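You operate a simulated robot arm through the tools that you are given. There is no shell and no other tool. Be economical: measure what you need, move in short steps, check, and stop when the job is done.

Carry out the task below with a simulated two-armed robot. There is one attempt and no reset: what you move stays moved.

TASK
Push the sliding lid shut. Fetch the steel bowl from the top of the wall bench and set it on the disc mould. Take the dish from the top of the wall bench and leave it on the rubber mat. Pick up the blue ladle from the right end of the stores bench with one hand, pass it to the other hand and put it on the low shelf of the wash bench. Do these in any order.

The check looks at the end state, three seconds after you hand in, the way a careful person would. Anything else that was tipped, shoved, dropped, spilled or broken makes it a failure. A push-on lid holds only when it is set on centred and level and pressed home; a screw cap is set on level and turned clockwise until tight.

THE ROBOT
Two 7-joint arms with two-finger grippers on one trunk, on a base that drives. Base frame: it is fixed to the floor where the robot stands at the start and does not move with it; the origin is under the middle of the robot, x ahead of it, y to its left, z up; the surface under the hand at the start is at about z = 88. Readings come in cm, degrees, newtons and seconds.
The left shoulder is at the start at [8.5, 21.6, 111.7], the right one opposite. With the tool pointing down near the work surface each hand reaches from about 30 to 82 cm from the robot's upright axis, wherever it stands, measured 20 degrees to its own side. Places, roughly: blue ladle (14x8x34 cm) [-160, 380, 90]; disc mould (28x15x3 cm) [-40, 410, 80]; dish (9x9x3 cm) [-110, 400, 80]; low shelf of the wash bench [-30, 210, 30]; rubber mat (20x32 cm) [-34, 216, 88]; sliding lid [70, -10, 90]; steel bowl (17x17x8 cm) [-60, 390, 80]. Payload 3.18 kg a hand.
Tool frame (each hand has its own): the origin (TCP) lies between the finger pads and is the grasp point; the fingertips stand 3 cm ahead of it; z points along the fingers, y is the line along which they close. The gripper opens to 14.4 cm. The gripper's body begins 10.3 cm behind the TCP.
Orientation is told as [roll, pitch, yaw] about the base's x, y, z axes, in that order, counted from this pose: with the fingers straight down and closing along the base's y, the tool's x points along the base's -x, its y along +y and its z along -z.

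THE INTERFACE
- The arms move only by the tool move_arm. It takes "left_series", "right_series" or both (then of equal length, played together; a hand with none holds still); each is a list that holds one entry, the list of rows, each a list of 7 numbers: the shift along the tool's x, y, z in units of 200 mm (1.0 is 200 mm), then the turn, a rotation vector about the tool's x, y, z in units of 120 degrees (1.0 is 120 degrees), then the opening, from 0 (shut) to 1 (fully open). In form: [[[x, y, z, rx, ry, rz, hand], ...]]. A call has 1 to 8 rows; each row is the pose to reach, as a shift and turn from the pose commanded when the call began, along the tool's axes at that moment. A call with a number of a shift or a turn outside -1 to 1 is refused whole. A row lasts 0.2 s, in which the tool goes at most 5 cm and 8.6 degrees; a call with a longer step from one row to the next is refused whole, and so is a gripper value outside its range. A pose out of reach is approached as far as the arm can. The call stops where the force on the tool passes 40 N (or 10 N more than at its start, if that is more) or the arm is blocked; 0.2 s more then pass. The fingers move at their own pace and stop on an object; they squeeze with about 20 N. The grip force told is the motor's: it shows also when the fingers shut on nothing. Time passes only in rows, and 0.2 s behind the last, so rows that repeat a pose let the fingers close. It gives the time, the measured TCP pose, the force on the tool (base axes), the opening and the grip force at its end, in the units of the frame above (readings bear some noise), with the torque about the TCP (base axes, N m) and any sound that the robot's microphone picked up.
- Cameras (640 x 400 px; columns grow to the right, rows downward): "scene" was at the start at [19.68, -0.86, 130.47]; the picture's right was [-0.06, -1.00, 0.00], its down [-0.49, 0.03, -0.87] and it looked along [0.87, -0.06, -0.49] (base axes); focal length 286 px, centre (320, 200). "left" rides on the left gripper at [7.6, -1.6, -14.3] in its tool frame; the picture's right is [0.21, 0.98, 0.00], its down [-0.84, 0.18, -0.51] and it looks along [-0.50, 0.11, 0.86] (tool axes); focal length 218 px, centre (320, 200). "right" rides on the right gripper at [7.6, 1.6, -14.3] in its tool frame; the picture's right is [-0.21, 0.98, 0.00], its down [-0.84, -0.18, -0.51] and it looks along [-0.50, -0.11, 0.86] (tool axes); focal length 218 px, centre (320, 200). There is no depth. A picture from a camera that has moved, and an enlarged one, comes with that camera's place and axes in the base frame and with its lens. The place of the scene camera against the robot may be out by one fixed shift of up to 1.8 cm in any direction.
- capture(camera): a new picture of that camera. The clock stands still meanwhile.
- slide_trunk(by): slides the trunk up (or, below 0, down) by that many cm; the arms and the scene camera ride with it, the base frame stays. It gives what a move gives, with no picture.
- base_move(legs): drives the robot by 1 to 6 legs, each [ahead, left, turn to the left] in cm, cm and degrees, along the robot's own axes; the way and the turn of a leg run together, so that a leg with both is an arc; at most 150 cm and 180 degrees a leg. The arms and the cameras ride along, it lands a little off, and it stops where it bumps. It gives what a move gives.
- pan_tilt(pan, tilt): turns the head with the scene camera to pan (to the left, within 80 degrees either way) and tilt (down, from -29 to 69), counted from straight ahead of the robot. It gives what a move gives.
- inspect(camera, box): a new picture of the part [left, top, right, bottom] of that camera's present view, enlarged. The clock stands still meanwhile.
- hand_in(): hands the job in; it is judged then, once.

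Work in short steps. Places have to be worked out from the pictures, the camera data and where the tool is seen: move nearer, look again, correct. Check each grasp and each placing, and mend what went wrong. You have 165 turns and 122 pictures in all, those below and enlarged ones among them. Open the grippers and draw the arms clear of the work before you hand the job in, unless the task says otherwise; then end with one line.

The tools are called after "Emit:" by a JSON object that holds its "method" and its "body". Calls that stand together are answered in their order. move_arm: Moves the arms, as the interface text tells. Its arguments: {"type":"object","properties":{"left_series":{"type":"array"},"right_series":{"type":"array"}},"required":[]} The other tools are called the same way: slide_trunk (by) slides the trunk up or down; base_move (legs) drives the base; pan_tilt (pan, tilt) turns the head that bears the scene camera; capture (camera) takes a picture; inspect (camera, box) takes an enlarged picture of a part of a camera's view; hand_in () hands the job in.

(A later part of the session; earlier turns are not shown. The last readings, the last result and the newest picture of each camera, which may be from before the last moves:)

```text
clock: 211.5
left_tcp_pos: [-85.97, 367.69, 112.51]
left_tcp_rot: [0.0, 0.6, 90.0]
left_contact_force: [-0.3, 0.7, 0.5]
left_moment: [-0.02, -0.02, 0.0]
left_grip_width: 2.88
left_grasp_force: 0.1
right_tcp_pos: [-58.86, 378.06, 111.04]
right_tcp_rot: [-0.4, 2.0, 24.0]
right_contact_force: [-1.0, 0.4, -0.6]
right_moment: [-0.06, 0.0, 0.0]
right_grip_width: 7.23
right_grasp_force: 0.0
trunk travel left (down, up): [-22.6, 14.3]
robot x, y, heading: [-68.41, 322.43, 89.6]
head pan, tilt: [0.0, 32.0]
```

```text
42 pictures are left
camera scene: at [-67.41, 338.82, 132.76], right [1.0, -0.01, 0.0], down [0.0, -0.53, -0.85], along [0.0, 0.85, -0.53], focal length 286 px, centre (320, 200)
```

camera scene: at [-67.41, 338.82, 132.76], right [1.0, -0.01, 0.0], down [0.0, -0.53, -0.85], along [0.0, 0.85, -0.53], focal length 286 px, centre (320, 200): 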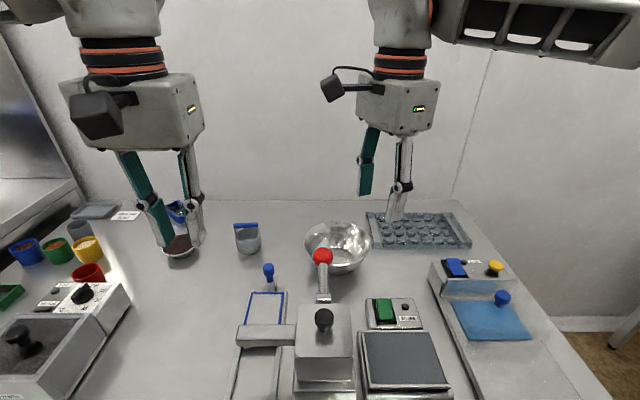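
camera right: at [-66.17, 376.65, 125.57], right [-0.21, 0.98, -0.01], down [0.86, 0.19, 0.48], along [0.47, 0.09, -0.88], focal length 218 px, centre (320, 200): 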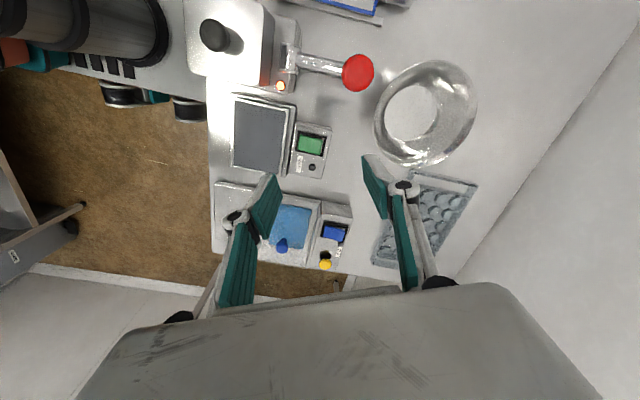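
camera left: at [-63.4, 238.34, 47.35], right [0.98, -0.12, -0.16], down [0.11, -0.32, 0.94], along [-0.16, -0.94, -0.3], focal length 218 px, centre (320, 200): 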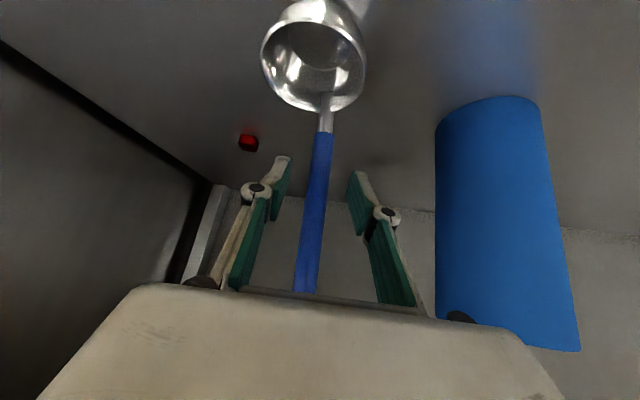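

The bowl is centred at (-65.2, 393.6), bench z 80; the mould spans x -54..-26, y 399..414. A red lever knob stands at (-68, 380), so I turn the hand to yaw 57° (camera clear of the knob) and tilt the tips inward 20° to match the bowl's wall.

Emit:
{"method": "move_arm", "body": {"right_series": [[[-0.05, 0.08, 0.03, 0, 0, -0.07, 0.4], [-0.11, 0.17, 0.07, 0, 0, -0.14, 0.4], [-0.17, 0.25, 0.1, 0, 0, -0.21, 0.4], [-0.225, 0.335, 0.15, 0, 0, -0.275, 0.4]]]}}

Emit:
{"method": "move_arm", "body": {"right_series": [[[0, 0, 0, -0.06, 0, 0, 0.4], [0, 0, 0, -0.12, 0, 0, 0.4], [0, 0, 0, -0.17, -0.015, 0, 0.4]]]}}

Emit:
{"method": "capture", "body": {"camera": "right"}}

```text
clock: 212.5
left_tcp_pos: [-85.84, 367.82, 112.59]
left_tcp_rot: [0.0, 0.6, 90.0]
left_contact_force: [0.2, -0.2, -0.4]
left_moment: [-0.01, 0.01, -0.02]
left_grip_width: 2.89
left_grasp_force: 0.1
right_tcp_pos: [-57.03, 385.69, 107.63]
right_tcp_rot: [0.7, 1.7, 57.1]
right_contact_force: [0.5, 0.2, -0.3]
right_moment: [-0.01, 0.03, 0.01]
right_grip_width: 5.77
right_grasp_force: 0.0
trunk travel left (down, up): [-22.6, 14.3]
robot x, y, heading: [-68.44, 322.4, 89.8]
head pan, tilt: [0.0, 32.0]
```

```text
clock: 213.3
left_tcp_pos: [-85.77, 367.58, 112.63]
left_tcp_rot: [0.1, 0.6, 90.0]
left_contact_force: [0.5, 0.4, -0.9]
left_moment: [0.04, 0.03, 0.0]
left_grip_width: 2.88
left_grasp_force: 0.1
right_tcp_pos: [-56.94, 385.65, 107.77]
right_tcp_rot: [21.3, 0.0, 56.7]
right_contact_force: [0.3, -0.4, -0.6]
right_moment: [-0.01, 0.03, 0.01]
right_grip_width: 5.77
right_grasp_force: 0.0
trunk travel left (down, up): [-22.6, 14.3]
robot x, y, heading: [-68.28, 322.58, 89.6]
head pan, tilt: [0.0, 32.0]
```

```text
41 pictures are left
camera right: at [-58.22, 377.24, 121.74], right [-0.65, 0.68, 0.36], down [0.76, 0.51, 0.41], along [0.09, 0.53, -0.84], focal length 218 px, centre (320, 200)
```

right: 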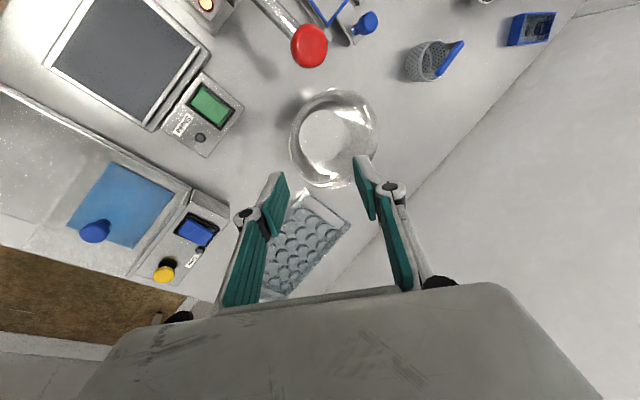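

Bowl centre confirmed at about (-64.8, 393.2). I move to a pre-grip point along the wall line, then check.

Emit:
{"method": "move_arm", "body": {"right_series": [[[-0.05, -0.1, 0.1, 0, 0, 0, 0.4], [-0.1, -0.245, 0.2, 0, 0, 0, 0.4], [-0.1, -0.245, 0.39, 0, 0, 0, 0.4], [-0.1, -0.245, 0.57, 0, 0, 0, 0.4]]]}}

Emit:
{"method": "capture", "body": {"camera": "right"}}

Emit:
{"method": "inspect", "body": {"camera": "scene", "box": [240, 120, 480, 300]}}

```text
clock: 214.3
left_tcp_pos: [-85.94, 367.65, 112.6]
left_tcp_rot: [0.0, 0.6, 89.9]
left_contact_force: [-0.4, 0.2, -0.4]
left_moment: [0.0, 0.05, 0.03]
left_grip_width: 2.88
left_grasp_force: 0.1
right_tcp_pos: [-55.6, 387.04, 95.45]
right_tcp_rot: [21.2, -0.1, 56.6]
right_contact_force: [0.3, 0.1, -0.3]
right_moment: [0.0, 0.04, 0.0]
right_grip_width: 5.77
right_grasp_force: 0.1
trunk travel left (down, up): [-22.6, 14.3]
robot x, y, heading: [-68.28, 322.52, 89.6]
head pan, tilt: [0.0, 32.0]
```

```text
40 pictures are left
camera right: at [-56.84, 378.62, 109.31], right [-0.65, 0.68, 0.35], down [0.76, 0.51, 0.41], along [0.09, 0.53, -0.84], focal length 218 px, centre (320, 200)
```

right: 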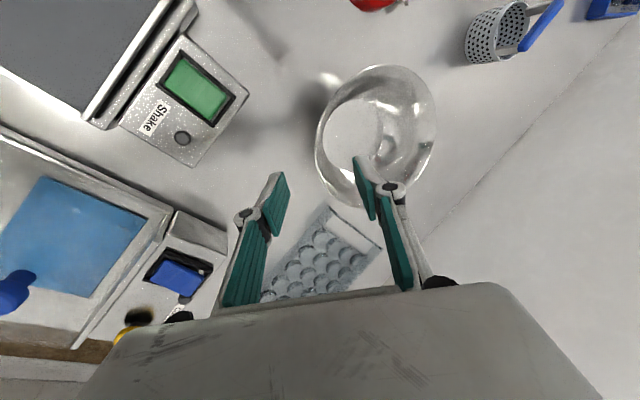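

```text
2.22 times, centred on (360, 210) of scene
camera zoom: at [-67.33, 338.77, 132.77], right [1.0, -0.01, 0.0], down [0.0, -0.53, -0.85], along [0.0, 0.85, -0.53], focal length 635 px, centre (231, 178)
```

zoom: 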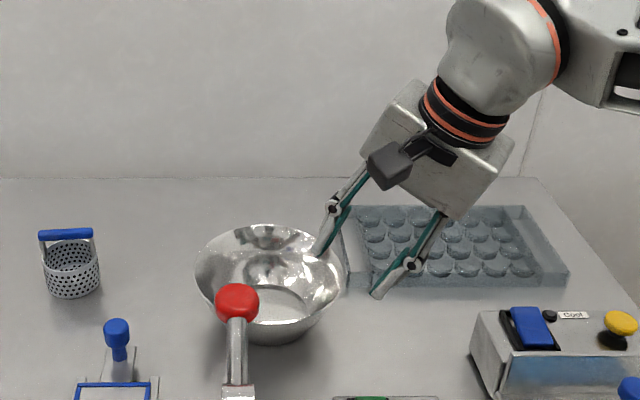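

Geometry looks right: one finger inside, one outside the rim. I advance 9 cm along the tool and close.

Emit:
{"method": "move_arm", "body": {"right_series": [[[0, 0, 0.15, 0, 0, 0, 0.4], [0, 0, 0.3, 0, 0, 0, 0.4], [0, 0, 0.44, 0, 0, 0, 0.4], [0, 0, 0.44, 0, 0, 0, 0.2], [0, 0, 0.44, 0, 0, 0, 0], [0, 0, 0.44, 0, 0, 0, 0], [0, 0, 0.44, 0, 0, 0, 0]]]}}

Emit:
{"method": "capture", "body": {"camera": "right"}}

```text
clock: 215.9
left_tcp_pos: [-85.81, 367.54, 112.71]
left_tcp_rot: [0.0, 0.4, 90.0]
left_contact_force: [0.2, -0.4, -0.1]
left_moment: [0.0, 0.0, -0.02]
left_grip_width: 2.91
left_grasp_force: 0.1
right_tcp_pos: [-58.17, 388.77, 87.28]
right_tcp_rot: [21.3, -0.1, 56.6]
right_contact_force: [3.1, 0.6, 11.9]
right_moment: [-0.01, 0.83, -0.06]
right_grip_width: 0.61
right_grasp_force: 19.7
trunk travel left (down, up): [-22.6, 14.3]
robot x, y, heading: [-68.53, 322.52, 89.8]
head pan, tilt: [0.0, 32.0]
```

```text
38 pictures are left
camera right: at [-59.44, 380.41, 101.26], right [-0.65, 0.68, 0.36], down [0.76, 0.51, 0.41], along [0.09, 0.53, -0.84], focal length 218 px, centre (320, 200)
```

right: 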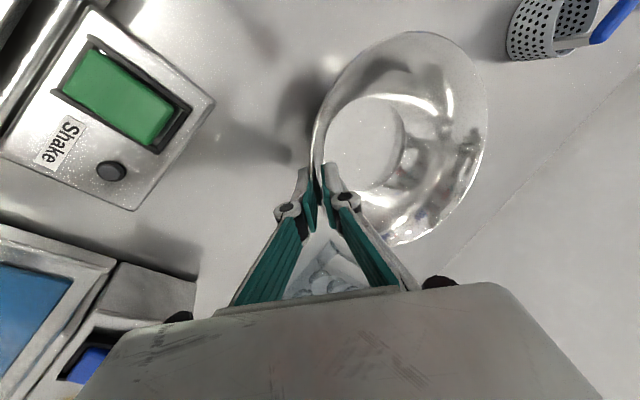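

The rim is gripped. I lift vertically 7 cm and check.

Emit:
{"method": "move_arm", "body": {"right_series": [[[0, 0.02, -0.05, 0, 0, 0, 0], [0, 0.05, -0.12, 0, 0, 0, 0], [0, 0.09, -0.22, 0, 0, 0, 0], [0, 0.127, -0.326, 0, 0, 0, 0]]]}}

Emit:
{"method": "capture", "body": {"camera": "scene"}}

```text
clock: 216.9
left_tcp_pos: [-85.96, 367.62, 112.61]
left_tcp_rot: [-0.1, 0.5, 90.0]
left_contact_force: [-0.4, -1.2, -0.3]
left_moment: [0.03, 0.0, 0.0]
left_grip_width: 2.9
left_grasp_force: 0.1
right_tcp_pos: [-58.26, 388.79, 94.37]
right_tcp_rot: [21.2, 0.1, 56.6]
right_contact_force: [-0.6, 0.0, -1.2]
right_moment: [-0.09, -0.1, 0.0]
right_grip_width: 0.56
right_grasp_force: 20.4
trunk travel left (down, up): [-22.6, 14.3]
robot x, y, heading: [-68.22, 322.6, 89.7]
head pan, tilt: [0.0, 32.0]
```

```text
37 pictures are left
camera scene: at [-67.38, 338.69, 132.79], right [1.0, -0.01, 0.0], down [0.0, -0.53, -0.85], along [0.0, 0.85, -0.53], focal length 286 px, centre (320, 200)
```

scene: 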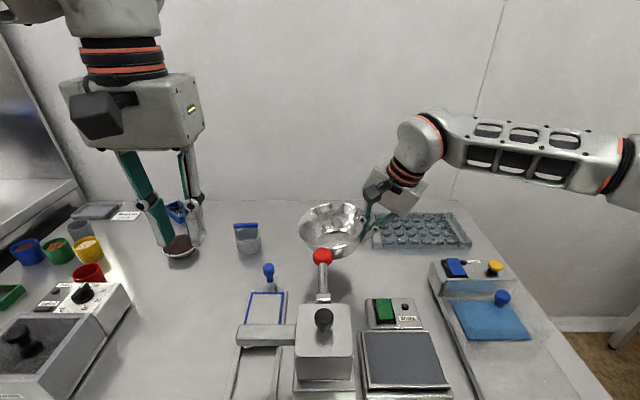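

The bowl is held. I move it 10 cm back over the bench and up, before shifting the base to the right.

Emit:
{"method": "move_arm", "body": {"right_series": [[[0, 0.07, -0.14, 0, 0, 0, 0], [-0.1, 0.15, -0.15, 0, 0, 0, 0], [-0.25, 0.25, -0.14, 0, 0, 0, 0], [-0.418, 0.346, -0.133, 0, 0, 0, 0]]]}}

Emit:
{"method": "base_move", "body": {"legs": [[0, -17, 0]]}}

Emit:
{"method": "capture", "body": {"camera": "scene"}}

Emit:
{"method": "capture", "body": {"camera": "right"}}

```text
clock: 217.9
left_tcp_pos: [-85.88, 367.79, 112.55]
left_tcp_rot: [-0.1, 0.6, 90.0]
left_contact_force: [-0.1, -0.1, 0.4]
left_moment: [0.0, -0.01, -0.02]
left_grip_width: 2.88
left_grasp_force: 0.0
right_tcp_pos: [-58.5, 398.96, 99.15]
right_tcp_rot: [21.1, 0.1, 56.8]
right_contact_force: [0.1, 0.7, -2.5]
right_moment: [-0.1, -0.1, 0.06]
right_grip_width: 0.58
right_grasp_force: 20.4
trunk travel left (down, up): [-22.6, 14.3]
robot x, y, heading: [-68.35, 322.18, 89.9]
head pan, tilt: [0.0, 32.0]
```

```text
clock: 220.1
left_tcp_pos: [-68.92, 367.61, 112.61]
left_tcp_rot: [0.0, 0.6, 90.0]
left_contact_force: [1.1, 0.3, -0.2]
left_moment: [-0.02, 0.0, -0.05]
left_grip_width: 2.88
left_grasp_force: 0.1
right_tcp_pos: [-41.7, 398.66, 99.17]
right_tcp_rot: [21.3, 0.1, 56.8]
right_contact_force: [0.6, 0.3, -2.1]
right_moment: [-0.05, -0.08, 0.0]
right_grip_width: 0.62
right_grasp_force: 19.9
trunk travel left (down, up): [-22.6, 14.3]
robot x, y, heading: [-51.34, 322.05, 89.9]
head pan, tilt: [0.0, 32.0]
```

```text
36 pictures are left
camera scene: at [-50.38, 338.66, 132.78], right [1.0, 0.0, 0.0], down [0.0, -0.53, -0.85], along [0.0, 0.85, -0.53], focal length 286 px, centre (320, 200)
```

scene: 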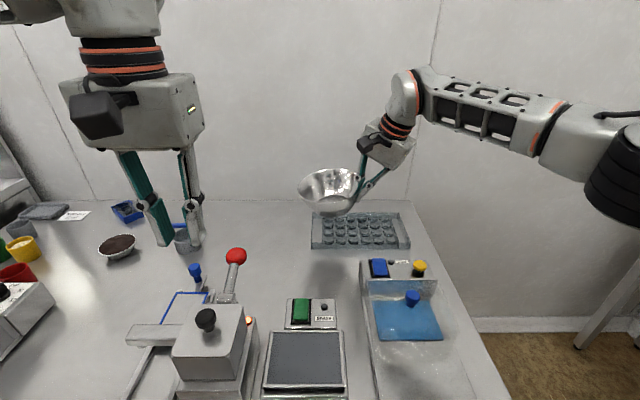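

```text
35 pictures are left
camera right: at [-42.83, 390.32, 113.11], right [-0.65, 0.67, 0.35], down [0.76, 0.51, 0.41], along [0.09, 0.53, -0.84], focal length 218 px, centre (320, 200)
```

right: 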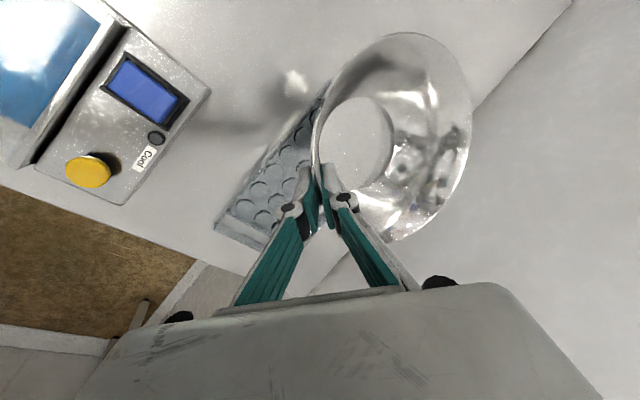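

Mould centre refined to (-40.3, 406.4). I drive 3.5 cm forward and take a look at the readings before lowering.

Emit:
{"method": "base_move", "body": {"legs": [[3.5, -4, 0]]}}

```text
clock: 221.1
left_tcp_pos: [-65.07, 371.2, 112.63]
left_tcp_rot: [0.1, 0.6, 90.0]
left_contact_force: [-0.5, 0.5, -0.4]
left_moment: [-0.03, 0.01, -0.01]
left_grip_width: 2.91
left_grasp_force: 0.0
right_tcp_pos: [-37.65, 402.2, 99.18]
right_tcp_rot: [21.2, 0.1, 56.7]
right_contact_force: [-0.1, 0.5, -1.7]
right_moment: [-0.09, -0.09, 0.05]
right_grip_width: 0.64
right_grasp_force: 20.0
trunk travel left (down, up): [-22.6, 14.3]
robot x, y, heading: [-47.51, 325.86, 89.9]
head pan, tilt: [0.0, 32.0]
```

I move 3.8 cm right and lower to just above the mould.

Emit:
{"method": "move_arm", "body": {"right_series": [[[-0.05, -0.07, -0.03, 0, 0, 0, 0], [-0.104, -0.148, -0.058, 0, 0, 0, 0], [-0.104, -0.2, 0.08, 0, 0, 0, 0], [-0.104, -0.25, 0.2, 0, 0, 0, 0], [-0.104, -0.284, 0.291, 0, 0, 0, 0]]]}}

Emit:
{"method": "inspect", "body": {"camera": "scene", "box": [220, 130, 460, 290]}}

```text
clock: 222.3
left_tcp_pos: [-65.24, 371.2, 112.59]
left_tcp_rot: [-0.1, 0.7, 90.1]
left_contact_force: [0.3, -0.1, 0.7]
left_moment: [-0.02, 0.02, -0.01]
left_grip_width: 2.86
left_grasp_force: 0.1
right_tcp_pos: [-33.89, 402.31, 91.61]
right_tcp_rot: [21.1, 0.1, 56.8]
right_contact_force: [0.1, -0.3, -1.4]
right_moment: [-0.08, -0.09, 0.0]
right_grip_width: 0.58
right_grasp_force: 19.9
trunk travel left (down, up): [-22.6, 14.3]
robot x, y, heading: [-47.56, 326.02, 89.9]
head pan, tilt: [0.0, 32.0]
```

```text
2.50 times, centred on (340, 210) of scene
camera zoom: at [-46.5, 342.3, 132.77], right [1.0, 0.0, 0.0], down [0.0, -0.53, -0.85], along [0.0, 0.85, -0.53], focal length 715 px, centre (270, 175)
```

zoom: 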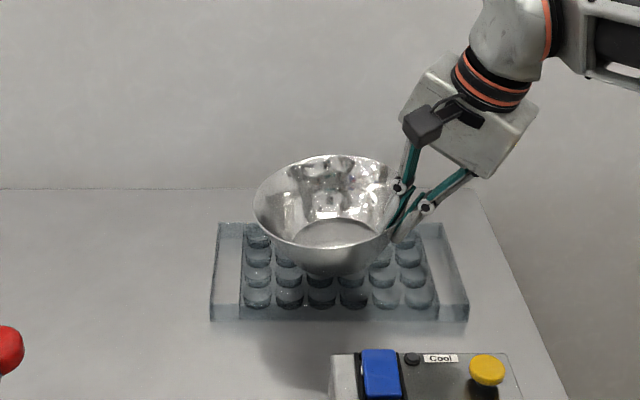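

The bowl hovers over the mould's centre. I lower in small rows until contact.

Emit:
{"method": "move_arm", "body": {"right_series": [[[0, -0.009, 0.0232, 0, 0, 0, 0], [0, -0.018, 0.0464, 0, 0, 0, 0], [0, -0.023, 0.058, 0, 0, 0, 0]]]}}

```text
clock: 223.1
left_tcp_pos: [-65.06, 371.16, 112.62]
left_tcp_rot: [0.0, 0.5, 90.1]
left_contact_force: [1.2, 0.9, 0.2]
left_moment: [-0.04, 0.03, -0.02]
left_grip_width: 2.85
left_grasp_force: 0.0
right_tcp_pos: [-33.85, 402.26, 90.65]
right_tcp_rot: [21.1, 0.0, 56.7]
right_contact_force: [1.4, 0.1, 1.1]
right_moment: [0.0, 0.08, -0.05]
right_grip_width: 0.61
right_grasp_force: 20.0
trunk travel left (down, up): [-22.6, 14.3]
robot x, y, heading: [-48.09, 325.91, 89.6]
head pan, tilt: [0.0, 32.0]
```

Contact is starting; I lower 3 mm more and open the fingers.

Emit:
{"method": "move_arm", "body": {"right_series": [[[0, -0.005, 0.013, 0, 0, 0, 0], [0, -0.005, 0.013, 0, 0, 0, 0.15], [0, -0.005, 0.013, 0, 0, 0, 0.3], [0, -0.005, 0.013, 0, 0, 0, 0.4]]]}}

Emit:
{"method": "capture", "body": {"camera": "right"}}

```text
clock: 224.1
left_tcp_pos: [-65.06, 371.18, 112.67]
left_tcp_rot: [-0.1, 0.6, 90.2]
left_contact_force: [-0.2, 0.8, 0.0]
left_moment: [0.01, -0.02, -0.01]
left_grip_width: 2.86
left_grasp_force: 0.0
right_tcp_pos: [-33.85, 402.32, 89.99]
right_tcp_rot: [21.3, 0.1, 56.6]
right_contact_force: [0.3, 0.4, 0.0]
right_moment: [-0.01, -0.01, 0.01]
right_grip_width: 5.77
right_grasp_force: 0.1
trunk travel left (down, up): [-22.6, 14.3]
robot x, y, heading: [-47.67, 325.88, 89.9]
head pan, tilt: [0.0, 32.0]
```

```text
33 pictures are left
camera right: at [-35.08, 393.88, 104.12], right [-0.65, 0.67, 0.35], down [0.76, 0.51, 0.41], along [0.09, 0.53, -0.84], focal length 218 px, centre (320, 200)
```

right: 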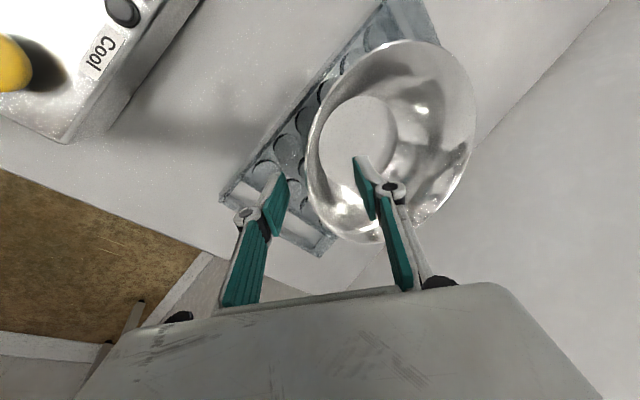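

Bowl base is at (-40.4, 405.5), on the mould centre. I retreat along the tool axis and rise.

Emit:
{"method": "move_arm", "body": {"right_series": [[[0, 0, -0.15, 0, 0, 0, 0.4], [0, 0, -0.32, 0, 0, 0, 0.4], [0, 0, -0.5, 0, 0, 0, 0.4], [0.2, 0, -0.6, 0, 0, 0, 0.4], [0.4, 0, -0.7, 0.04, 0, 0, 0.3], [0.6, 0, -0.8, 0.08, 0, 0, 0.3], [0.8, 0, -0.9, 0.13, 0, 0, 0.3], [1.0, 0, -0.95, 0.175, 0, 0, 0.3]]]}}

Emit:
{"method": "capture", "body": {"camera": "scene"}}

```text
clock: 225.9
left_tcp_pos: [-65.1, 371.13, 112.7]
left_tcp_rot: [0.0, 0.6, 90.1]
left_contact_force: [-0.6, -0.1, -0.1]
left_moment: [0.03, 0.04, 0.03]
left_grip_width: 2.87
left_grasp_force: 0.0
right_tcp_pos: [-39.19, 381.66, 107.98]
right_tcp_rot: [0.1, -0.2, 56.7]
right_contact_force: [-0.3, -0.4, 0.4]
right_moment: [0.03, -0.02, 0.0]
right_grip_width: 4.32
right_grasp_force: 0.0
trunk travel left (down, up): [-22.6, 14.3]
robot x, y, heading: [-47.86, 325.93, 89.9]
head pan, tilt: [0.0, 32.0]
```

```text
32 pictures are left
camera scene: at [-46.58, 342.17, 132.8], right [1.0, 0.0, 0.0], down [0.0, -0.53, -0.85], along [0.0, 0.85, -0.53], focal length 286 px, centre (320, 200)
```

scene: 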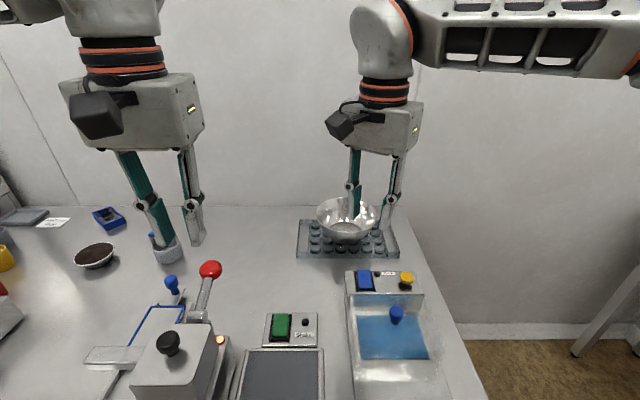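

The bowl sits on the mould. I stow the right hand back and up, then strafe left toward the dish.

Emit:
{"method": "move_arm", "body": {"right_series": [[[0.15, 0, -0.1, 0, 0, -0.07, 0.2], [0.35, 0, -0.2, 0, 0, -0.14, 0.2], [0.55, -0.05, -0.3, 0, 0, -0.21, 0.2], [0.75, -0.1, -0.35, 0, 0, -0.275, 0.2], [0.9, -0.15, -0.4, 0, 0, -0.275, 0.2]]]}}

Emit:
{"method": "base_move", "body": {"legs": [[0, 36, 0]]}}

Emit:
{"method": "capture", "body": {"camera": "scene"}}

Emit:
{"method": "capture", "body": {"camera": "left"}}

```text
clock: 227.1
left_tcp_pos: [-65.03, 371.05, 112.68]
left_tcp_rot: [0.1, 0.4, 90.1]
left_contact_force: [0.6, 0.6, 0.4]
left_moment: [0.04, -0.04, 0.01]
left_grip_width: 2.9
left_grasp_force: 0.1
right_tcp_pos: [-46.6, 364.97, 116.06]
right_tcp_rot: [0.0, -0.1, 89.8]
right_contact_force: [-0.4, 0.1, -0.4]
right_moment: [0.02, 0.02, 0.03]
right_grip_width: 2.89
right_grasp_force: 0.1
trunk travel left (down, up): [-22.6, 14.3]
robot x, y, heading: [-47.8, 326.14, 89.8]
head pan, tilt: [0.0, 32.0]
```

```text
clock: 230.8
left_tcp_pos: [-101.12, 371.41, 112.55]
left_tcp_rot: [0.0, 0.6, 90.0]
left_contact_force: [0.4, -0.1, -0.2]
left_moment: [0.01, -0.01, -0.01]
left_grip_width: 2.88
left_grasp_force: 0.0
right_tcp_pos: [-82.68, 365.33, 116.03]
right_tcp_rot: [0.3, -0.1, 89.7]
right_contact_force: [-0.6, 0.2, 0.6]
right_moment: [-0.02, -0.04, 0.01]
right_grip_width: 2.88
right_grasp_force: 0.1
trunk travel left (down, up): [-22.6, 14.3]
robot x, y, heading: [-83.85, 325.95, 89.6]
head pan, tilt: [0.0, 32.0]
```

```text
31 pictures are left
camera scene: at [-82.62, 342.42, 132.78], right [1.0, -0.01, 0.0], down [0.0, -0.53, -0.85], along [0.01, 0.85, -0.53], focal length 286 px, centre (320, 200)
```

scene: 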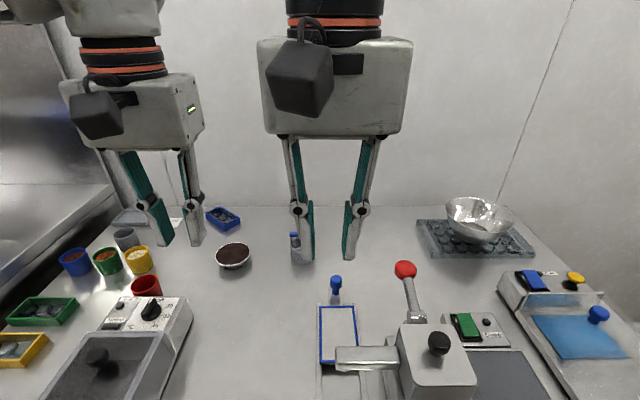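

```text
30 pictures are left
camera left: at [-99.52, 363.93, 126.77], right [-0.98, -0.21, 0.0], down [-0.18, 0.85, 0.5], along [-0.11, 0.49, -0.87], focal length 218 px, centre (320, 200)
```

left: 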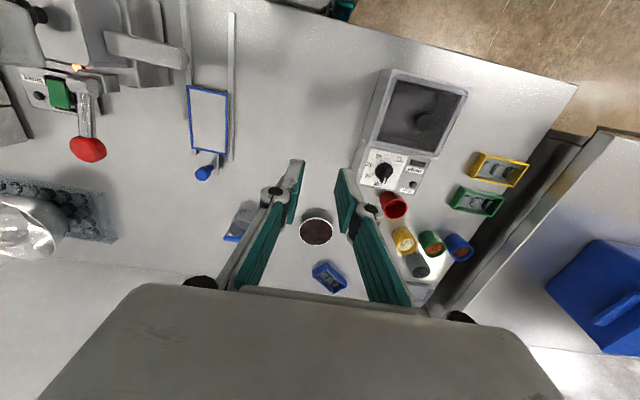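

The dish is at (-106.3, 398.3), about 9 cm wide, with clear space on both sides. I bring the opened left hand above it.

Emit:
{"method": "move_arm", "body": {"left_series": [[[-0.18, 0.06, 0.02, 0, 0, 0, 0.85], [-0.36, 0.12, 0.08, 0, 0, 0, 0.85], [-0.54, 0.18, 0.15, 0, 0, 0, 0.85], [-0.72, 0.26, 0.25, 0, 0, 0, 0.85], [-0.88, 0.26, 0.38, 0, 0, 0, 0.85], [-0.98, 0.26, 0.5, 0, 0, 0, 0.85]]]}}

Emit:
{"method": "capture", "body": {"camera": "left"}}

```text
clock: 232.2
left_tcp_pos: [-106.48, 390.79, 102.45]
left_tcp_rot: [-0.1, 0.6, 90.0]
left_contact_force: [-0.7, 0.3, -0.3]
left_moment: [0.0, -0.02, 0.05]
left_grip_width: 12.23
left_grasp_force: 0.0
right_tcp_pos: [-82.66, 365.48, 115.9]
right_tcp_rot: [0.2, 0.0, 89.6]
right_contact_force: [0.1, 0.4, -0.3]
right_moment: [-0.01, -0.03, -0.01]
right_grip_width: 2.84
right_grasp_force: 0.1
trunk travel left (down, up): [-22.6, 14.3]
robot x, y, heading: [-83.8, 325.85, 89.9]
head pan, tilt: [0.0, 32.0]
```

```text
29 pictures are left
camera left: at [-104.87, 383.36, 116.68], right [-0.98, -0.21, 0.0], down [-0.18, 0.85, 0.5], along [-0.11, 0.49, -0.87], focal length 218 px, centre (320, 200)
```

left: 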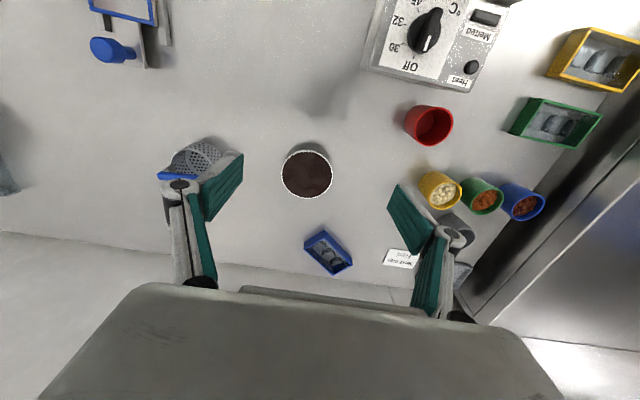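

Dish confirmed at (-106, 398). I lower over it and close.

Emit:
{"method": "move_arm", "body": {"left_series": [[[-0.18, -0.01, 0.1, 0, 0, 0, 0.78], [-0.36, -0.02, 0.22, 0, 0, 0, 0.78], [-0.36, -0.02, 0.44, 0, 0, 0, 0.78], [-0.36, -0.02, 0.65, 0, 0, 0, 0.78], [-0.36, -0.02, 0.8, 0, 0, 0, 0.78], [-0.36, -0.02, 0.91, 0, 0, 0, 0.78]]]}}

Emit:
{"method": "capture", "body": {"camera": "left"}}

```text
clock: 233.6
left_tcp_pos: [-107.25, 397.02, 86.13]
left_tcp_rot: [0.0, 0.5, 90.1]
left_contact_force: [-0.1, 0.0, 1.2]
left_moment: [-0.03, -0.08, -0.04]
left_grip_width: 11.25
left_grasp_force: 0.1
left hand out of reach, approached as far as the arm can: row 1, 2, 3, 4, 5, 6
right_tcp_pos: [-82.85, 365.26, 116.1]
right_tcp_rot: [0.0, -0.1, 89.7]
right_contact_force: [-0.2, -0.6, -0.3]
right_moment: [-0.03, -0.06, -0.02]
right_grip_width: 2.86
right_grasp_force: 0.1
trunk travel left (down, up): [-22.6, 14.3]
robot x, y, heading: [-83.55, 326.18, 89.7]
head pan, tilt: [0.0, 32.0]
```

```text
28 pictures are left
camera left: at [-105.61, 389.53, 100.24], right [-0.98, -0.21, 0.0], down [-0.18, 0.85, 0.5], along [-0.11, 0.49, -0.86], focal length 218 px, centre (320, 200)
```

left: 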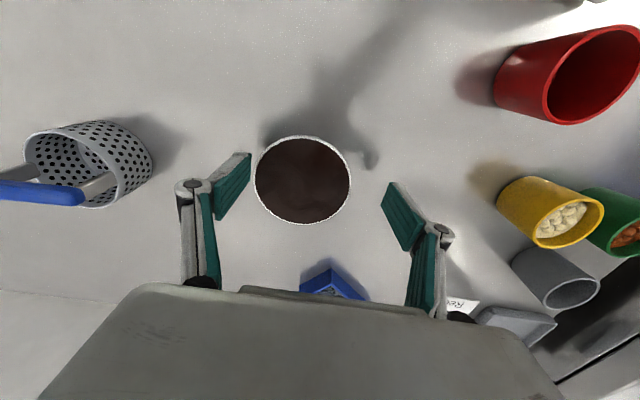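

At the reach limit; I drive 3 cm forward with the hand raised slightly, then correct.

Emit:
{"method": "move_arm", "body": {"left_series": [[[0.1, 0, -0.1, 0, 0, 0, 0.78], [0.2, 0, -0.2, 0, 0, 0, 0.78]]]}}

Emit:
{"method": "base_move", "body": {"legs": [[4, 0, 0]]}}

```text
clock: 234.2
left_tcp_pos: [-107.08, 392.91, 90.07]
left_tcp_rot: [0.1, 0.6, 89.8]
left_contact_force: [0.2, -0.4, 0.0]
left_moment: [0.04, 0.01, 0.02]
left_grip_width: 11.25
left_grasp_force: 0.0
right_tcp_pos: [-82.7, 365.23, 116.09]
right_tcp_rot: [0.2, -0.1, 89.6]
right_contact_force: [0.1, 0.9, -1.1]
right_moment: [0.0, 0.0, 0.01]
right_grip_width: 2.9
right_grasp_force: 0.0
trunk travel left (down, up): [-22.6, 14.3]
robot x, y, heading: [-83.61, 326.16, 89.7]
head pan, tilt: [0.0, 32.0]
```

```text
clock: 235.1
left_tcp_pos: [-107.1, 397.06, 89.99]
left_tcp_rot: [0.0, 0.6, 90.0]
left_contact_force: [0.8, 0.6, -0.6]
left_moment: [-0.08, 0.0, -0.07]
left_grip_width: 11.26
left_grasp_force: 0.0
right_tcp_pos: [-82.62, 369.39, 115.95]
right_tcp_rot: [0.2, -0.1, 89.7]
right_contact_force: [-0.5, 0.3, -1.3]
right_moment: [-0.06, -0.01, 0.0]
right_grip_width: 2.88
right_grasp_force: 0.1
trunk travel left (down, up): [-22.6, 14.3]
robot x, y, heading: [-83.88, 330.01, 89.8]
head pan, tilt: [0.0, 32.0]
```

Now the final correction: +1.1 cm in x, +0.7 in y, down to z 84.2, then close.

Emit:
{"method": "move_arm", "body": {"left_series": [[[-0.035, -0.055, 0.05, 0, 0, 0, 0.78], [-0.035, -0.055, 0.18, 0, 0, 0, 0.78], [-0.035, -0.055, 0.29, 0, 0, 0, 0.78], [-0.035, -0.055, 0.29, 0, 0, 0, 0.65], [-0.035, -0.055, 0.29, 0, 0, 0, 0.5], [-0.035, -0.055, 0.29, 0, 0, 0, 0.4], [-0.035, -0.055, 0.29, 0, 0, 0, 0.4]]]}}

Emit:
{"method": "capture", "body": {"camera": "left"}}

```text
clock: 236.7
left_tcp_pos: [-105.84, 397.52, 84.34]
left_tcp_rot: [0.0, 0.6, 90.1]
left_contact_force: [-0.3, 0.8, 0.2]
left_moment: [0.05, 0.05, 0.01]
left_grip_width: 8.67
left_grasp_force: 20.4
right_tcp_pos: [-82.78, 369.25, 116.06]
right_tcp_rot: [0.2, -0.1, 89.6]
right_contact_force: [-0.6, 0.0, 0.8]
right_moment: [-0.01, 0.03, -0.01]
right_grip_width: 2.89
right_grasp_force: 0.0
trunk travel left (down, up): [-22.6, 14.3]
robot x, y, heading: [-83.89, 330.01, 89.9]
head pan, tilt: [0.0, 32.0]
```

```text
27 pictures are left
camera left: at [-104.28, 390.05, 98.42], right [-0.98, -0.21, 0.0], down [-0.18, 0.85, 0.5], along [-0.11, 0.49, -0.87], focal length 218 px, centre (320, 200)
```

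left: 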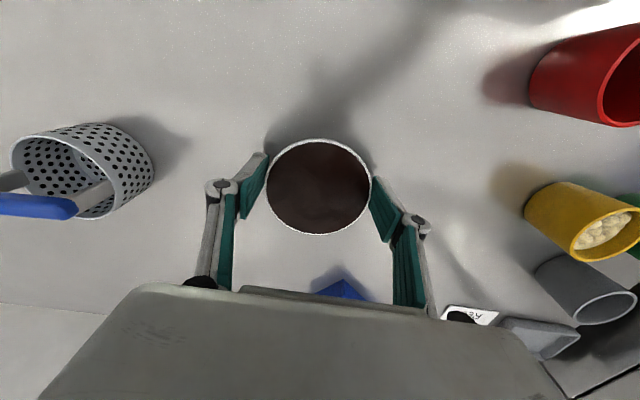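

The dish is gripped across its middle. I lift it gently and check that it stays level.

Emit:
{"method": "move_arm", "body": {"left_series": [[[0, 0, -0.04, 0, 0, 0, 0.4], [0, 0, -0.1, 0, 0, 0, 0.4], [0, 0, -0.2, 0, 0, 0, 0.4], [0, 0, -0.32, 0, 0, 0, 0.4], [0, 0, -0.45, 0, 0, 0, 0.4]]]}}

Emit:
{"method": "capture", "body": {"camera": "left"}}

Emit:
{"method": "inspect", "body": {"camera": "scene", "box": [140, 140, 340, 280]}}

```text
clock: 237.9
left_tcp_pos: [-105.97, 397.73, 93.41]
left_tcp_rot: [0.0, 0.6, 90.0]
left_contact_force: [1.0, 0.1, -2.3]
left_moment: [-0.02, 0.02, 0.01]
left_grip_width: 8.69
left_grasp_force: 19.8
right_tcp_pos: [-82.72, 369.18, 116.07]
right_tcp_rot: [0.1, -0.2, 89.7]
right_contact_force: [-0.9, 0.7, 0.5]
right_moment: [-0.01, 0.04, 0.0]
right_grip_width: 2.88
right_grasp_force: 0.0
trunk travel left (down, up): [-22.6, 14.3]
robot x, y, heading: [-83.64, 329.55, 89.7]
head pan, tilt: [0.0, 32.0]
```

```text
26 pictures are left
camera left: at [-104.26, 390.23, 107.55], right [-0.98, -0.21, 0.0], down [-0.18, 0.85, 0.5], along [-0.11, 0.49, -0.87], focal length 218 px, centre (320, 200)
```

left: 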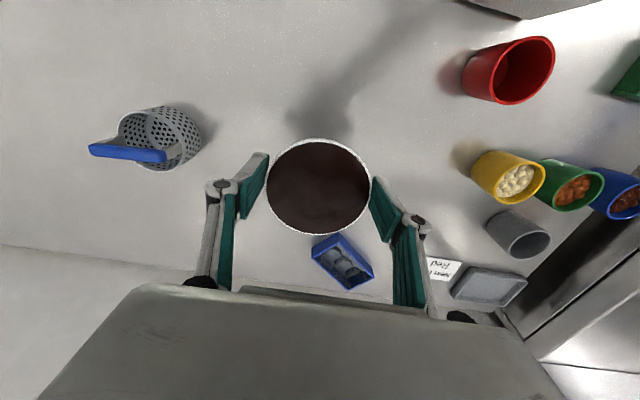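

```text
2.86 times, centred on (240, 210) of scene
camera zoom: at [-82.57, 346.33, 132.8], right [1.0, -0.01, 0.0], down [0.0, -0.53, -0.85], along [0.0, 0.85, -0.53], focal length 817 px, centre (549, 171)
```

zoom: 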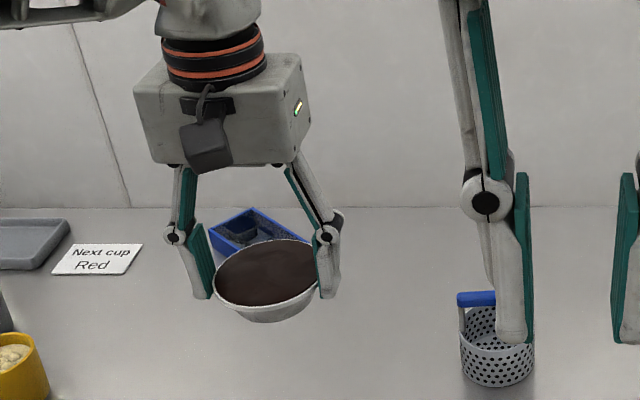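

The dish is level. I raise it and draw it back over the aisle side.

Emit:
{"method": "move_arm", "body": {"left_series": [[[0, 0, -0.15, 0, 0, 0, 0.4], [0.1, 0, -0.3, 0, 0, 0, 0.4], [0.25, 0, -0.42, 0, 0, 0, 0.4], [0.43, 0, -0.5, 0, 0, 0, 0.4], [0.62, 0, -0.55, 0, 0, 0, 0.4], [0.8, 0, -0.6, 0, 0, 0, 0.4], [0.95, 0, -0.65, 0, 0, 0, 0.4], [1.0, 0, -0.7, 0, 0, 0, 0.4]]]}}

Emit:
{"method": "base_move", "body": {"legs": [[-17, 0, 0]]}}

Emit:
{"method": "base_move", "body": {"legs": [[0, 0, -90], [0, 0, -90]]}}

Emit:
{"method": "pan_tilt", "body": {"pan": 15, "tilt": 35}}

Emit:
{"method": "capture", "body": {"camera": "scene"}}

```text
clock: 239.7
left_tcp_pos: [-106.03, 377.87, 107.49]
left_tcp_rot: [0.1, 0.5, 90.0]
left_contact_force: [-0.4, 0.1, -2.1]
left_moment: [-0.02, 0.01, 0.0]
left_grip_width: 8.65
left_grasp_force: 20.6
right_tcp_pos: [-82.6, 369.23, 116.0]
right_tcp_rot: [0.3, -0.1, 89.6]
right_contact_force: [0.2, -0.8, 0.2]
right_moment: [-0.03, -0.04, 0.01]
right_grip_width: 2.9
right_grasp_force: 0.0
trunk travel left (down, up): [-22.6, 14.3]
robot x, y, heading: [-83.58, 330.07, 89.6]
head pan, tilt: [0.0, 32.0]
```

```text
clock: 241.2
left_tcp_pos: [-106.33, 361.09, 107.33]
left_tcp_rot: [0.0, 0.5, 90.2]
left_contact_force: [0.7, 0.2, -1.2]
left_moment: [0.02, -0.02, -0.02]
left_grip_width: 8.65
left_grasp_force: 20.6
right_tcp_pos: [-82.8, 352.5, 116.05]
right_tcp_rot: [0.2, -0.1, 89.8]
right_contact_force: [0.9, -0.9, 0.6]
right_moment: [0.05, 0.01, -0.01]
right_grip_width: 2.87
right_grasp_force: 0.0
trunk travel left (down, up): [-22.6, 14.3]
robot x, y, heading: [-83.54, 313.47, 89.9]
head pan, tilt: [0.0, 32.0]
```

```text
clock: 249.1
left_tcp_pos: [-60.08, 266.38, 107.53]
left_tcp_rot: [-0.1, 0.7, -88.3]
left_contact_force: [-0.5, -1.1, -1.5]
left_moment: [0.01, 0.0, 0.02]
left_grip_width: 8.63
left_grasp_force: 19.6
right_tcp_pos: [-83.77, 274.36, 116.08]
right_tcp_rot: [0.2, -0.1, -88.7]
right_contact_force: [0.3, 0.1, 0.8]
right_moment: [0.0, -0.04, -0.04]
right_grip_width: 2.89
right_grasp_force: 0.1
trunk travel left (down, up): [-22.6, 14.3]
robot x, y, heading: [-83.72, 313.32, -88.6]
head pan, tilt: [0.0, 32.0]
```

```text
clock: 249.9
left_tcp_pos: [-60.12, 266.36, 107.47]
left_tcp_rot: [-0.1, 0.6, -88.3]
left_contact_force: [0.3, -0.2, -1.8]
left_moment: [-0.01, 0.04, 0.01]
left_grip_width: 8.64
left_grasp_force: 20.1
right_tcp_pos: [-83.8, 274.32, 116.0]
right_tcp_rot: [0.1, -0.1, -88.7]
right_contact_force: [-0.3, 0.3, -0.4]
right_moment: [0.0, 0.01, -0.04]
right_grip_width: 2.89
right_grasp_force: 0.1
trunk travel left (down, up): [-22.6, 14.3]
robot x, y, heading: [-83.61, 313.94, -88.8]
head pan, tilt: [15.0, 35.0]
```

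```text
24 pictures are left
camera scene: at [-80.09, 297.13, 132.32], right [-0.96, -0.28, 0.0], down [-0.16, 0.55, -0.82], along [0.23, -0.79, -0.57], focal length 286 px, centre (320, 200)
```

scene: 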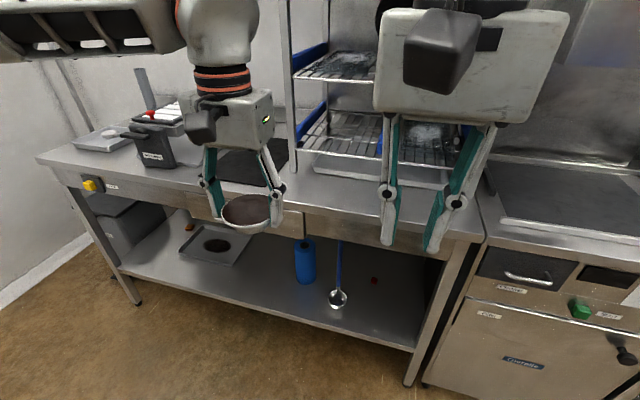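

The ladle still stands. I strafe left to line the dish up with the mat and approach.

Emit:
{"method": "base_move", "body": {"legs": [[0, 24, -1], [16, 0, 0]]}}

Emit:
{"method": "capture", "body": {"camera": "scene"}}

Emit:
{"method": "capture", "body": {"camera": "left"}}

```text
clock: 253.7
left_tcp_pos: [-36.62, 249.96, 107.34]
left_tcp_rot: [-0.1, 0.5, -89.5]
left_contact_force: [0.5, 0.0, -0.9]
left_moment: [0.02, 0.01, 0.01]
left_grip_width: 8.61
left_grasp_force: 20.1
right_tcp_pos: [-60.04, 258.31, 115.95]
right_tcp_rot: [0.3, 0.0, -89.9]
right_contact_force: [0.6, -0.8, 0.0]
right_moment: [0.01, -0.01, 0.01]
right_grip_width: 2.89
right_grasp_force: 0.0
trunk travel left (down, up): [-22.6, 14.3]
robot x, y, heading: [-59.44, 297.61, -89.9]
head pan, tilt: [15.0, 35.0]
```

```text
23 pictures are left
camera scene: at [-55.94, 281.12, 132.31], right [-0.97, -0.26, 0.0], down [-0.15, 0.55, -0.82], along [0.21, -0.79, -0.57], focal length 286 px, centre (320, 200)
```

scene: 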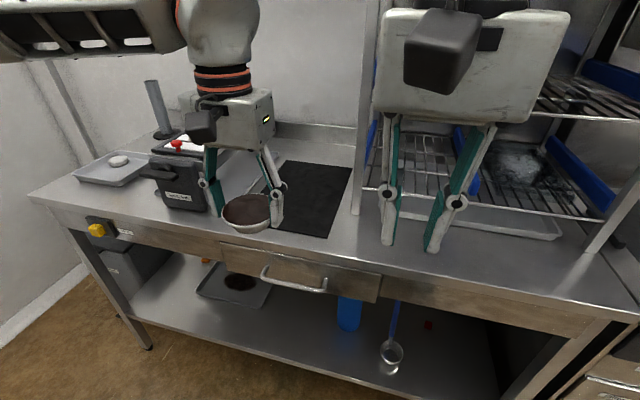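

```text
22 pictures are left
camera left: at [-38.34, 257.5, 121.58], right [0.98, 0.22, 0.0], down [0.19, -0.85, 0.5], along [0.11, -0.49, -0.87], focal length 218 px, centre (320, 200)
```

left: 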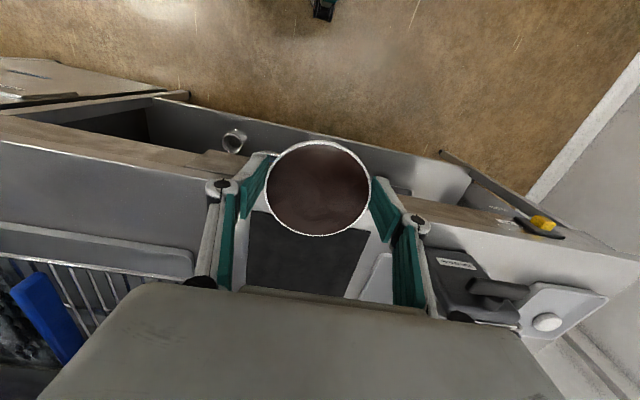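

The mat spans x -45..-24, y 202..234. I drive 9 cm closer, then move the dish over (-34.5, 219).

Emit:
{"method": "base_move", "body": {"legs": [[9, 0, 0]]}}

Emit:
{"method": "move_arm", "body": {"left_series": [[[-0.18, 0.03, 0, 0, 0, 0, 0.4], [-0.36, 0.06, 0, 0, 0, 0, 0.4], [-0.54, 0.09, 0.02, 0, 0, 0, 0.4], [-0.72, 0.1, 0.08, 0, 0, 0, 0.4], [-0.9, 0.1, 0.17, 0, 0, 0, 0.4], [-1.0, 0.1, 0.28, 0, 0, 0, 0.4]]]}}

Emit:
{"method": "capture", "body": {"camera": "left"}}

```text
clock: 254.8
left_tcp_pos: [-36.53, 241.1, 107.44]
left_tcp_rot: [0.1, 0.6, -89.6]
left_contact_force: [-0.1, -0.8, -0.9]
left_moment: [0.04, 0.0, 0.01]
left_grip_width: 8.62
left_grasp_force: 19.9
right_tcp_pos: [-60.11, 249.53, 115.97]
right_tcp_rot: [0.2, 0.0, -89.8]
right_contact_force: [0.1, 0.4, -0.6]
right_moment: [0.05, -0.02, 0.0]
right_grip_width: 2.86
right_grasp_force: 0.1
trunk travel left (down, up): [-22.6, 14.3]
robot x, y, heading: [-59.31, 289.03, -90.2]
head pan, tilt: [15.0, 35.0]
```

```text
clock: 256.2
left_tcp_pos: [-34.26, 225.66, 105.24]
left_tcp_rot: [0.1, 0.6, -89.6]
left_contact_force: [-0.8, 0.3, 0.4]
left_moment: [0.0, 0.01, 0.03]
left_grip_width: 8.63
left_grasp_force: 19.7
left hand out of reach, approached as far as the arm can: row 5, 6
right_tcp_pos: [-60.08, 249.53, 115.94]
right_tcp_rot: [0.2, 0.0, -89.9]
right_contact_force: [-0.8, -0.2, -0.5]
right_moment: [0.03, 0.0, 0.01]
right_grip_width: 2.9
right_grasp_force: 0.1
trunk travel left (down, up): [-22.6, 14.3]
robot x, y, heading: [-58.99, 288.89, -89.7]
head pan, tilt: [15.0, 35.0]
```

```text
21 pictures are left
camera left: at [-36.1, 233.25, 119.43], right [0.98, 0.22, 0.0], down [0.19, -0.85, 0.5], along [0.11, -0.49, -0.87], focal length 218 px, centre (320, 200)
```

left: 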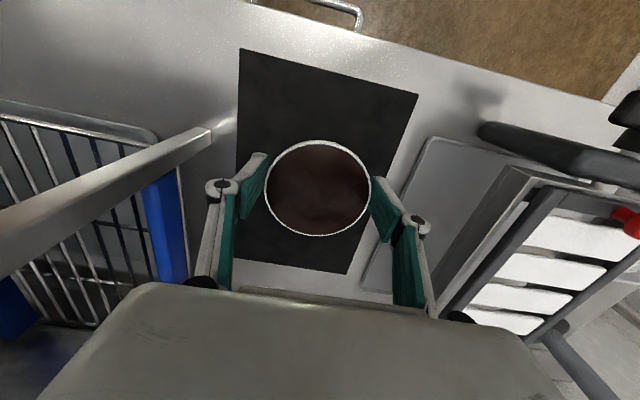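

The dish is over the mat. I lower to just above it, moving a bit further in.

Emit:
{"method": "move_arm", "body": {"left_series": [[[0, 0, 0.15, 0, 0, 0, 0.4], [-0.05, 0, 0.3, 0, 0, 0, 0.4], [-0.12, 0, 0.42, 0, 0, 0, 0.4], [-0.18, 0, 0.52, 0, 0, 0, 0.4]]]}}

Emit:
{"method": "inspect", "body": {"camera": "scene", "box": [130, 80, 390, 260]}}

```text
clock: 257.2
left_tcp_pos: [-34.37, 222.35, 94.86]
left_tcp_rot: [0.0, 0.6, -89.6]
left_contact_force: [-0.2, 0.4, -1.5]
left_moment: [0.02, 0.0, 0.01]
left_grip_width: 8.64
left_grasp_force: 20.2
right_tcp_pos: [-60.0, 249.37, 115.98]
right_tcp_rot: [0.1, 0.0, -89.9]
right_contact_force: [-0.1, 0.1, -0.6]
right_moment: [0.0, -0.06, 0.0]
right_grip_width: 2.88
right_grasp_force: 0.1
trunk travel left (down, up): [-22.6, 14.3]
robot x, y, heading: [-59.26, 288.19, -89.9]
head pan, tilt: [15.0, 35.0]
```

```text
2.22 times, centred on (260, 170) of scene
camera zoom: at [-55.91, 272.28, 132.3], right [-0.97, -0.26, 0.0], down [-0.15, 0.55, -0.82], along [0.21, -0.79, -0.57], focal length 635 px, centre (453, 267)
```

zoom: 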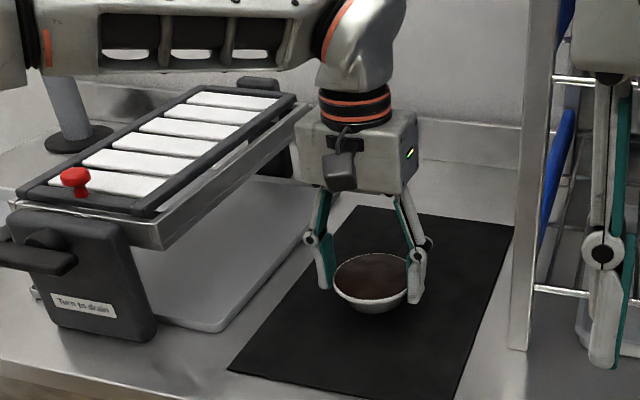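

Just above the mat. I lower in 0.4 cm steps until contact.

Emit:
{"method": "move_arm", "body": {"left_series": [[[0, 0, 0.03, 0, 0, 0, 0.4], [0, 0, 0.055, 0, 0, 0, 0.4], [0, 0, 0.08, 0, 0, 0, 0.4]]]}}

```text
clock: 258.0
left_tcp_pos: [-34.42, 222.36, 93.06]
left_tcp_rot: [-0.2, 0.6, -89.4]
left_contact_force: [0.5, -0.4, -1.6]
left_moment: [0.05, 0.05, -0.01]
left_grip_width: 8.66
left_grasp_force: 19.9
right_tcp_pos: [-60.11, 249.63, 115.95]
right_tcp_rot: [0.1, 0.1, -89.9]
right_contact_force: [0.5, -0.7, -0.2]
right_moment: [0.04, -0.01, 0.03]
right_grip_width: 2.89
right_grasp_force: 0.0
trunk travel left (down, up): [-22.6, 14.3]
robot x, y, heading: [-59.41, 289.01, -89.7]
head pan, tilt: [15.0, 35.0]
```

Emit:
{"method": "move_arm", "body": {"left_series": [[[0, 0, 0.015, 0, 0, 0, 0.4], [0, 0, 0.03, 0, 0, 0, 0.4]]]}}

```text
clock: 258.6
left_tcp_pos: [-34.36, 222.24, 92.6]
left_tcp_rot: [-0.1, 0.5, -89.6]
left_contact_force: [0.4, -0.4, 5.0]
left_moment: [0.02, -0.15, -0.03]
left_grip_width: 8.62
left_grasp_force: 20.3
right_tcp_pos: [-60.11, 249.69, 116.03]
right_tcp_rot: [0.3, -0.1, -89.9]
right_contact_force: [-0.8, -0.1, 0.7]
right_moment: [-0.02, 0.0, -0.02]
right_grip_width: 2.88
right_grasp_force: 0.1
trunk travel left (down, up): [-22.6, 14.3]
robot x, y, heading: [-59.17, 288.51, -89.8]
head pan, tilt: [15.0, 35.0]
```

The force turned upward (5 N): the dish touches the mat. I open and then lift away.

Emit:
{"method": "move_arm", "body": {"left_series": [[[0, 0, 0, 0, 0, 0, 0.66], [0, 0, 0, 0, 0, 0, 0.75], [0, 0, 0, 0, 0, 0, 0.78], [0, 0, -0.1, 0, 0, 0, 0.78], [0, 0, -0.25, 0, 0, 0, 0.78], [0, 0, -0.42, 0, 0, 0, 0.78], [0.1, 0, -0.58, 0, 0, 0, 0.78], [0.25, 0, -0.7, 0, 0, 0, 0.78]]]}}

Emit:
{"method": "move_arm", "body": {"left_series": [[[0.2, 0, 0, 0, 0, 0, 0.5], [0.4, 0, -0.05, 0, 0, 0, 0.3], [0.6, 0, -0.1, 0, 0, 0, 0.2], [0.8, 0, -0.1, 0, 0, 0, 0.2]]]}}

Emit:
{"method": "base_move", "body": {"legs": [[-12, 0, 0]]}}

Emit:
{"method": "capture", "body": {"camera": "scene"}}

```text
clock: 260.4
left_tcp_pos: [-34.01, 227.4, 106.76]
left_tcp_rot: [-0.1, 0.6, -89.5]
left_contact_force: [0.5, -0.7, -0.7]
left_moment: [0.02, 0.1, 0.0]
left_grip_width: 11.24
left_grasp_force: 0.1
left hand out of reach, approached as far as the arm can: row 6, 7
right_tcp_pos: [-59.77, 249.7, 116.01]
right_tcp_rot: [0.0, -0.1, -89.8]
right_contact_force: [0.4, 0.7, -0.1]
right_moment: [0.05, 0.12, -0.01]
right_grip_width: 2.89
right_grasp_force: 0.1
trunk travel left (down, up): [-22.6, 14.3]
robot x, y, heading: [-59.32, 289.11, -90.0]
head pan, tilt: [15.0, 35.0]
```

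```text
clock: 261.4
left_tcp_pos: [-34.34, 243.29, 108.84]
left_tcp_rot: [0.1, 0.5, -89.5]
left_contact_force: [0.9, -1.0, -0.3]
left_moment: [0.02, -0.03, 0.0]
left_grip_width: 2.88
left_grasp_force: 0.1
right_tcp_pos: [-60.1, 249.51, 116.03]
right_tcp_rot: [0.1, 0.0, -89.8]
right_contact_force: [0.1, 0.4, 0.6]
right_moment: [0.0, 0.05, 0.02]
right_grip_width: 2.89
right_grasp_force: 0.1
trunk travel left (down, up): [-22.6, 14.3]
robot x, y, heading: [-59.37, 288.57, -90.1]
head pan, tilt: [15.0, 35.0]
```

```text
clock: 262.6
left_tcp_pos: [-34.51, 255.29, 108.74]
left_tcp_rot: [0.0, 0.5, -89.7]
left_contact_force: [0.1, -0.3, 0.8]
left_moment: [-0.07, -0.03, -0.01]
left_grip_width: 2.91
left_grasp_force: 0.1
right_tcp_pos: [-60.13, 261.66, 116.14]
right_tcp_rot: [0.1, -0.1, -90.1]
right_contact_force: [0.3, 0.7, -0.2]
right_moment: [-0.05, 0.01, 0.03]
right_grip_width: 2.86
right_grasp_force: 0.1
trunk travel left (down, up): [-22.6, 14.3]
robot x, y, heading: [-59.09, 300.99, -90.0]
head pan, tilt: [15.0, 35.0]
```

```text
19 pictures are left
camera scene: at [-55.97, 284.5, 132.32], right [-0.97, -0.26, 0.0], down [-0.15, 0.55, -0.82], along [0.21, -0.79, -0.57], focal length 286 px, centre (320, 200)
```

scene: 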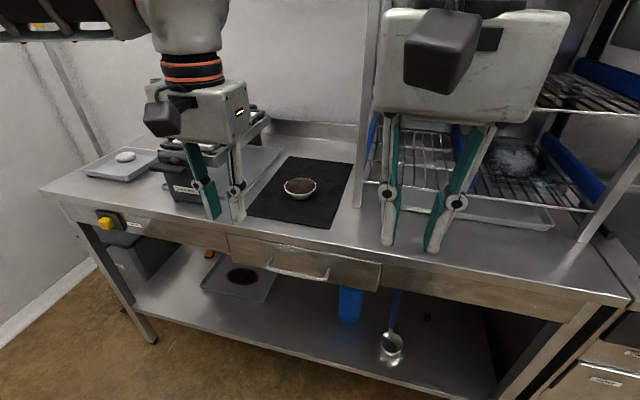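

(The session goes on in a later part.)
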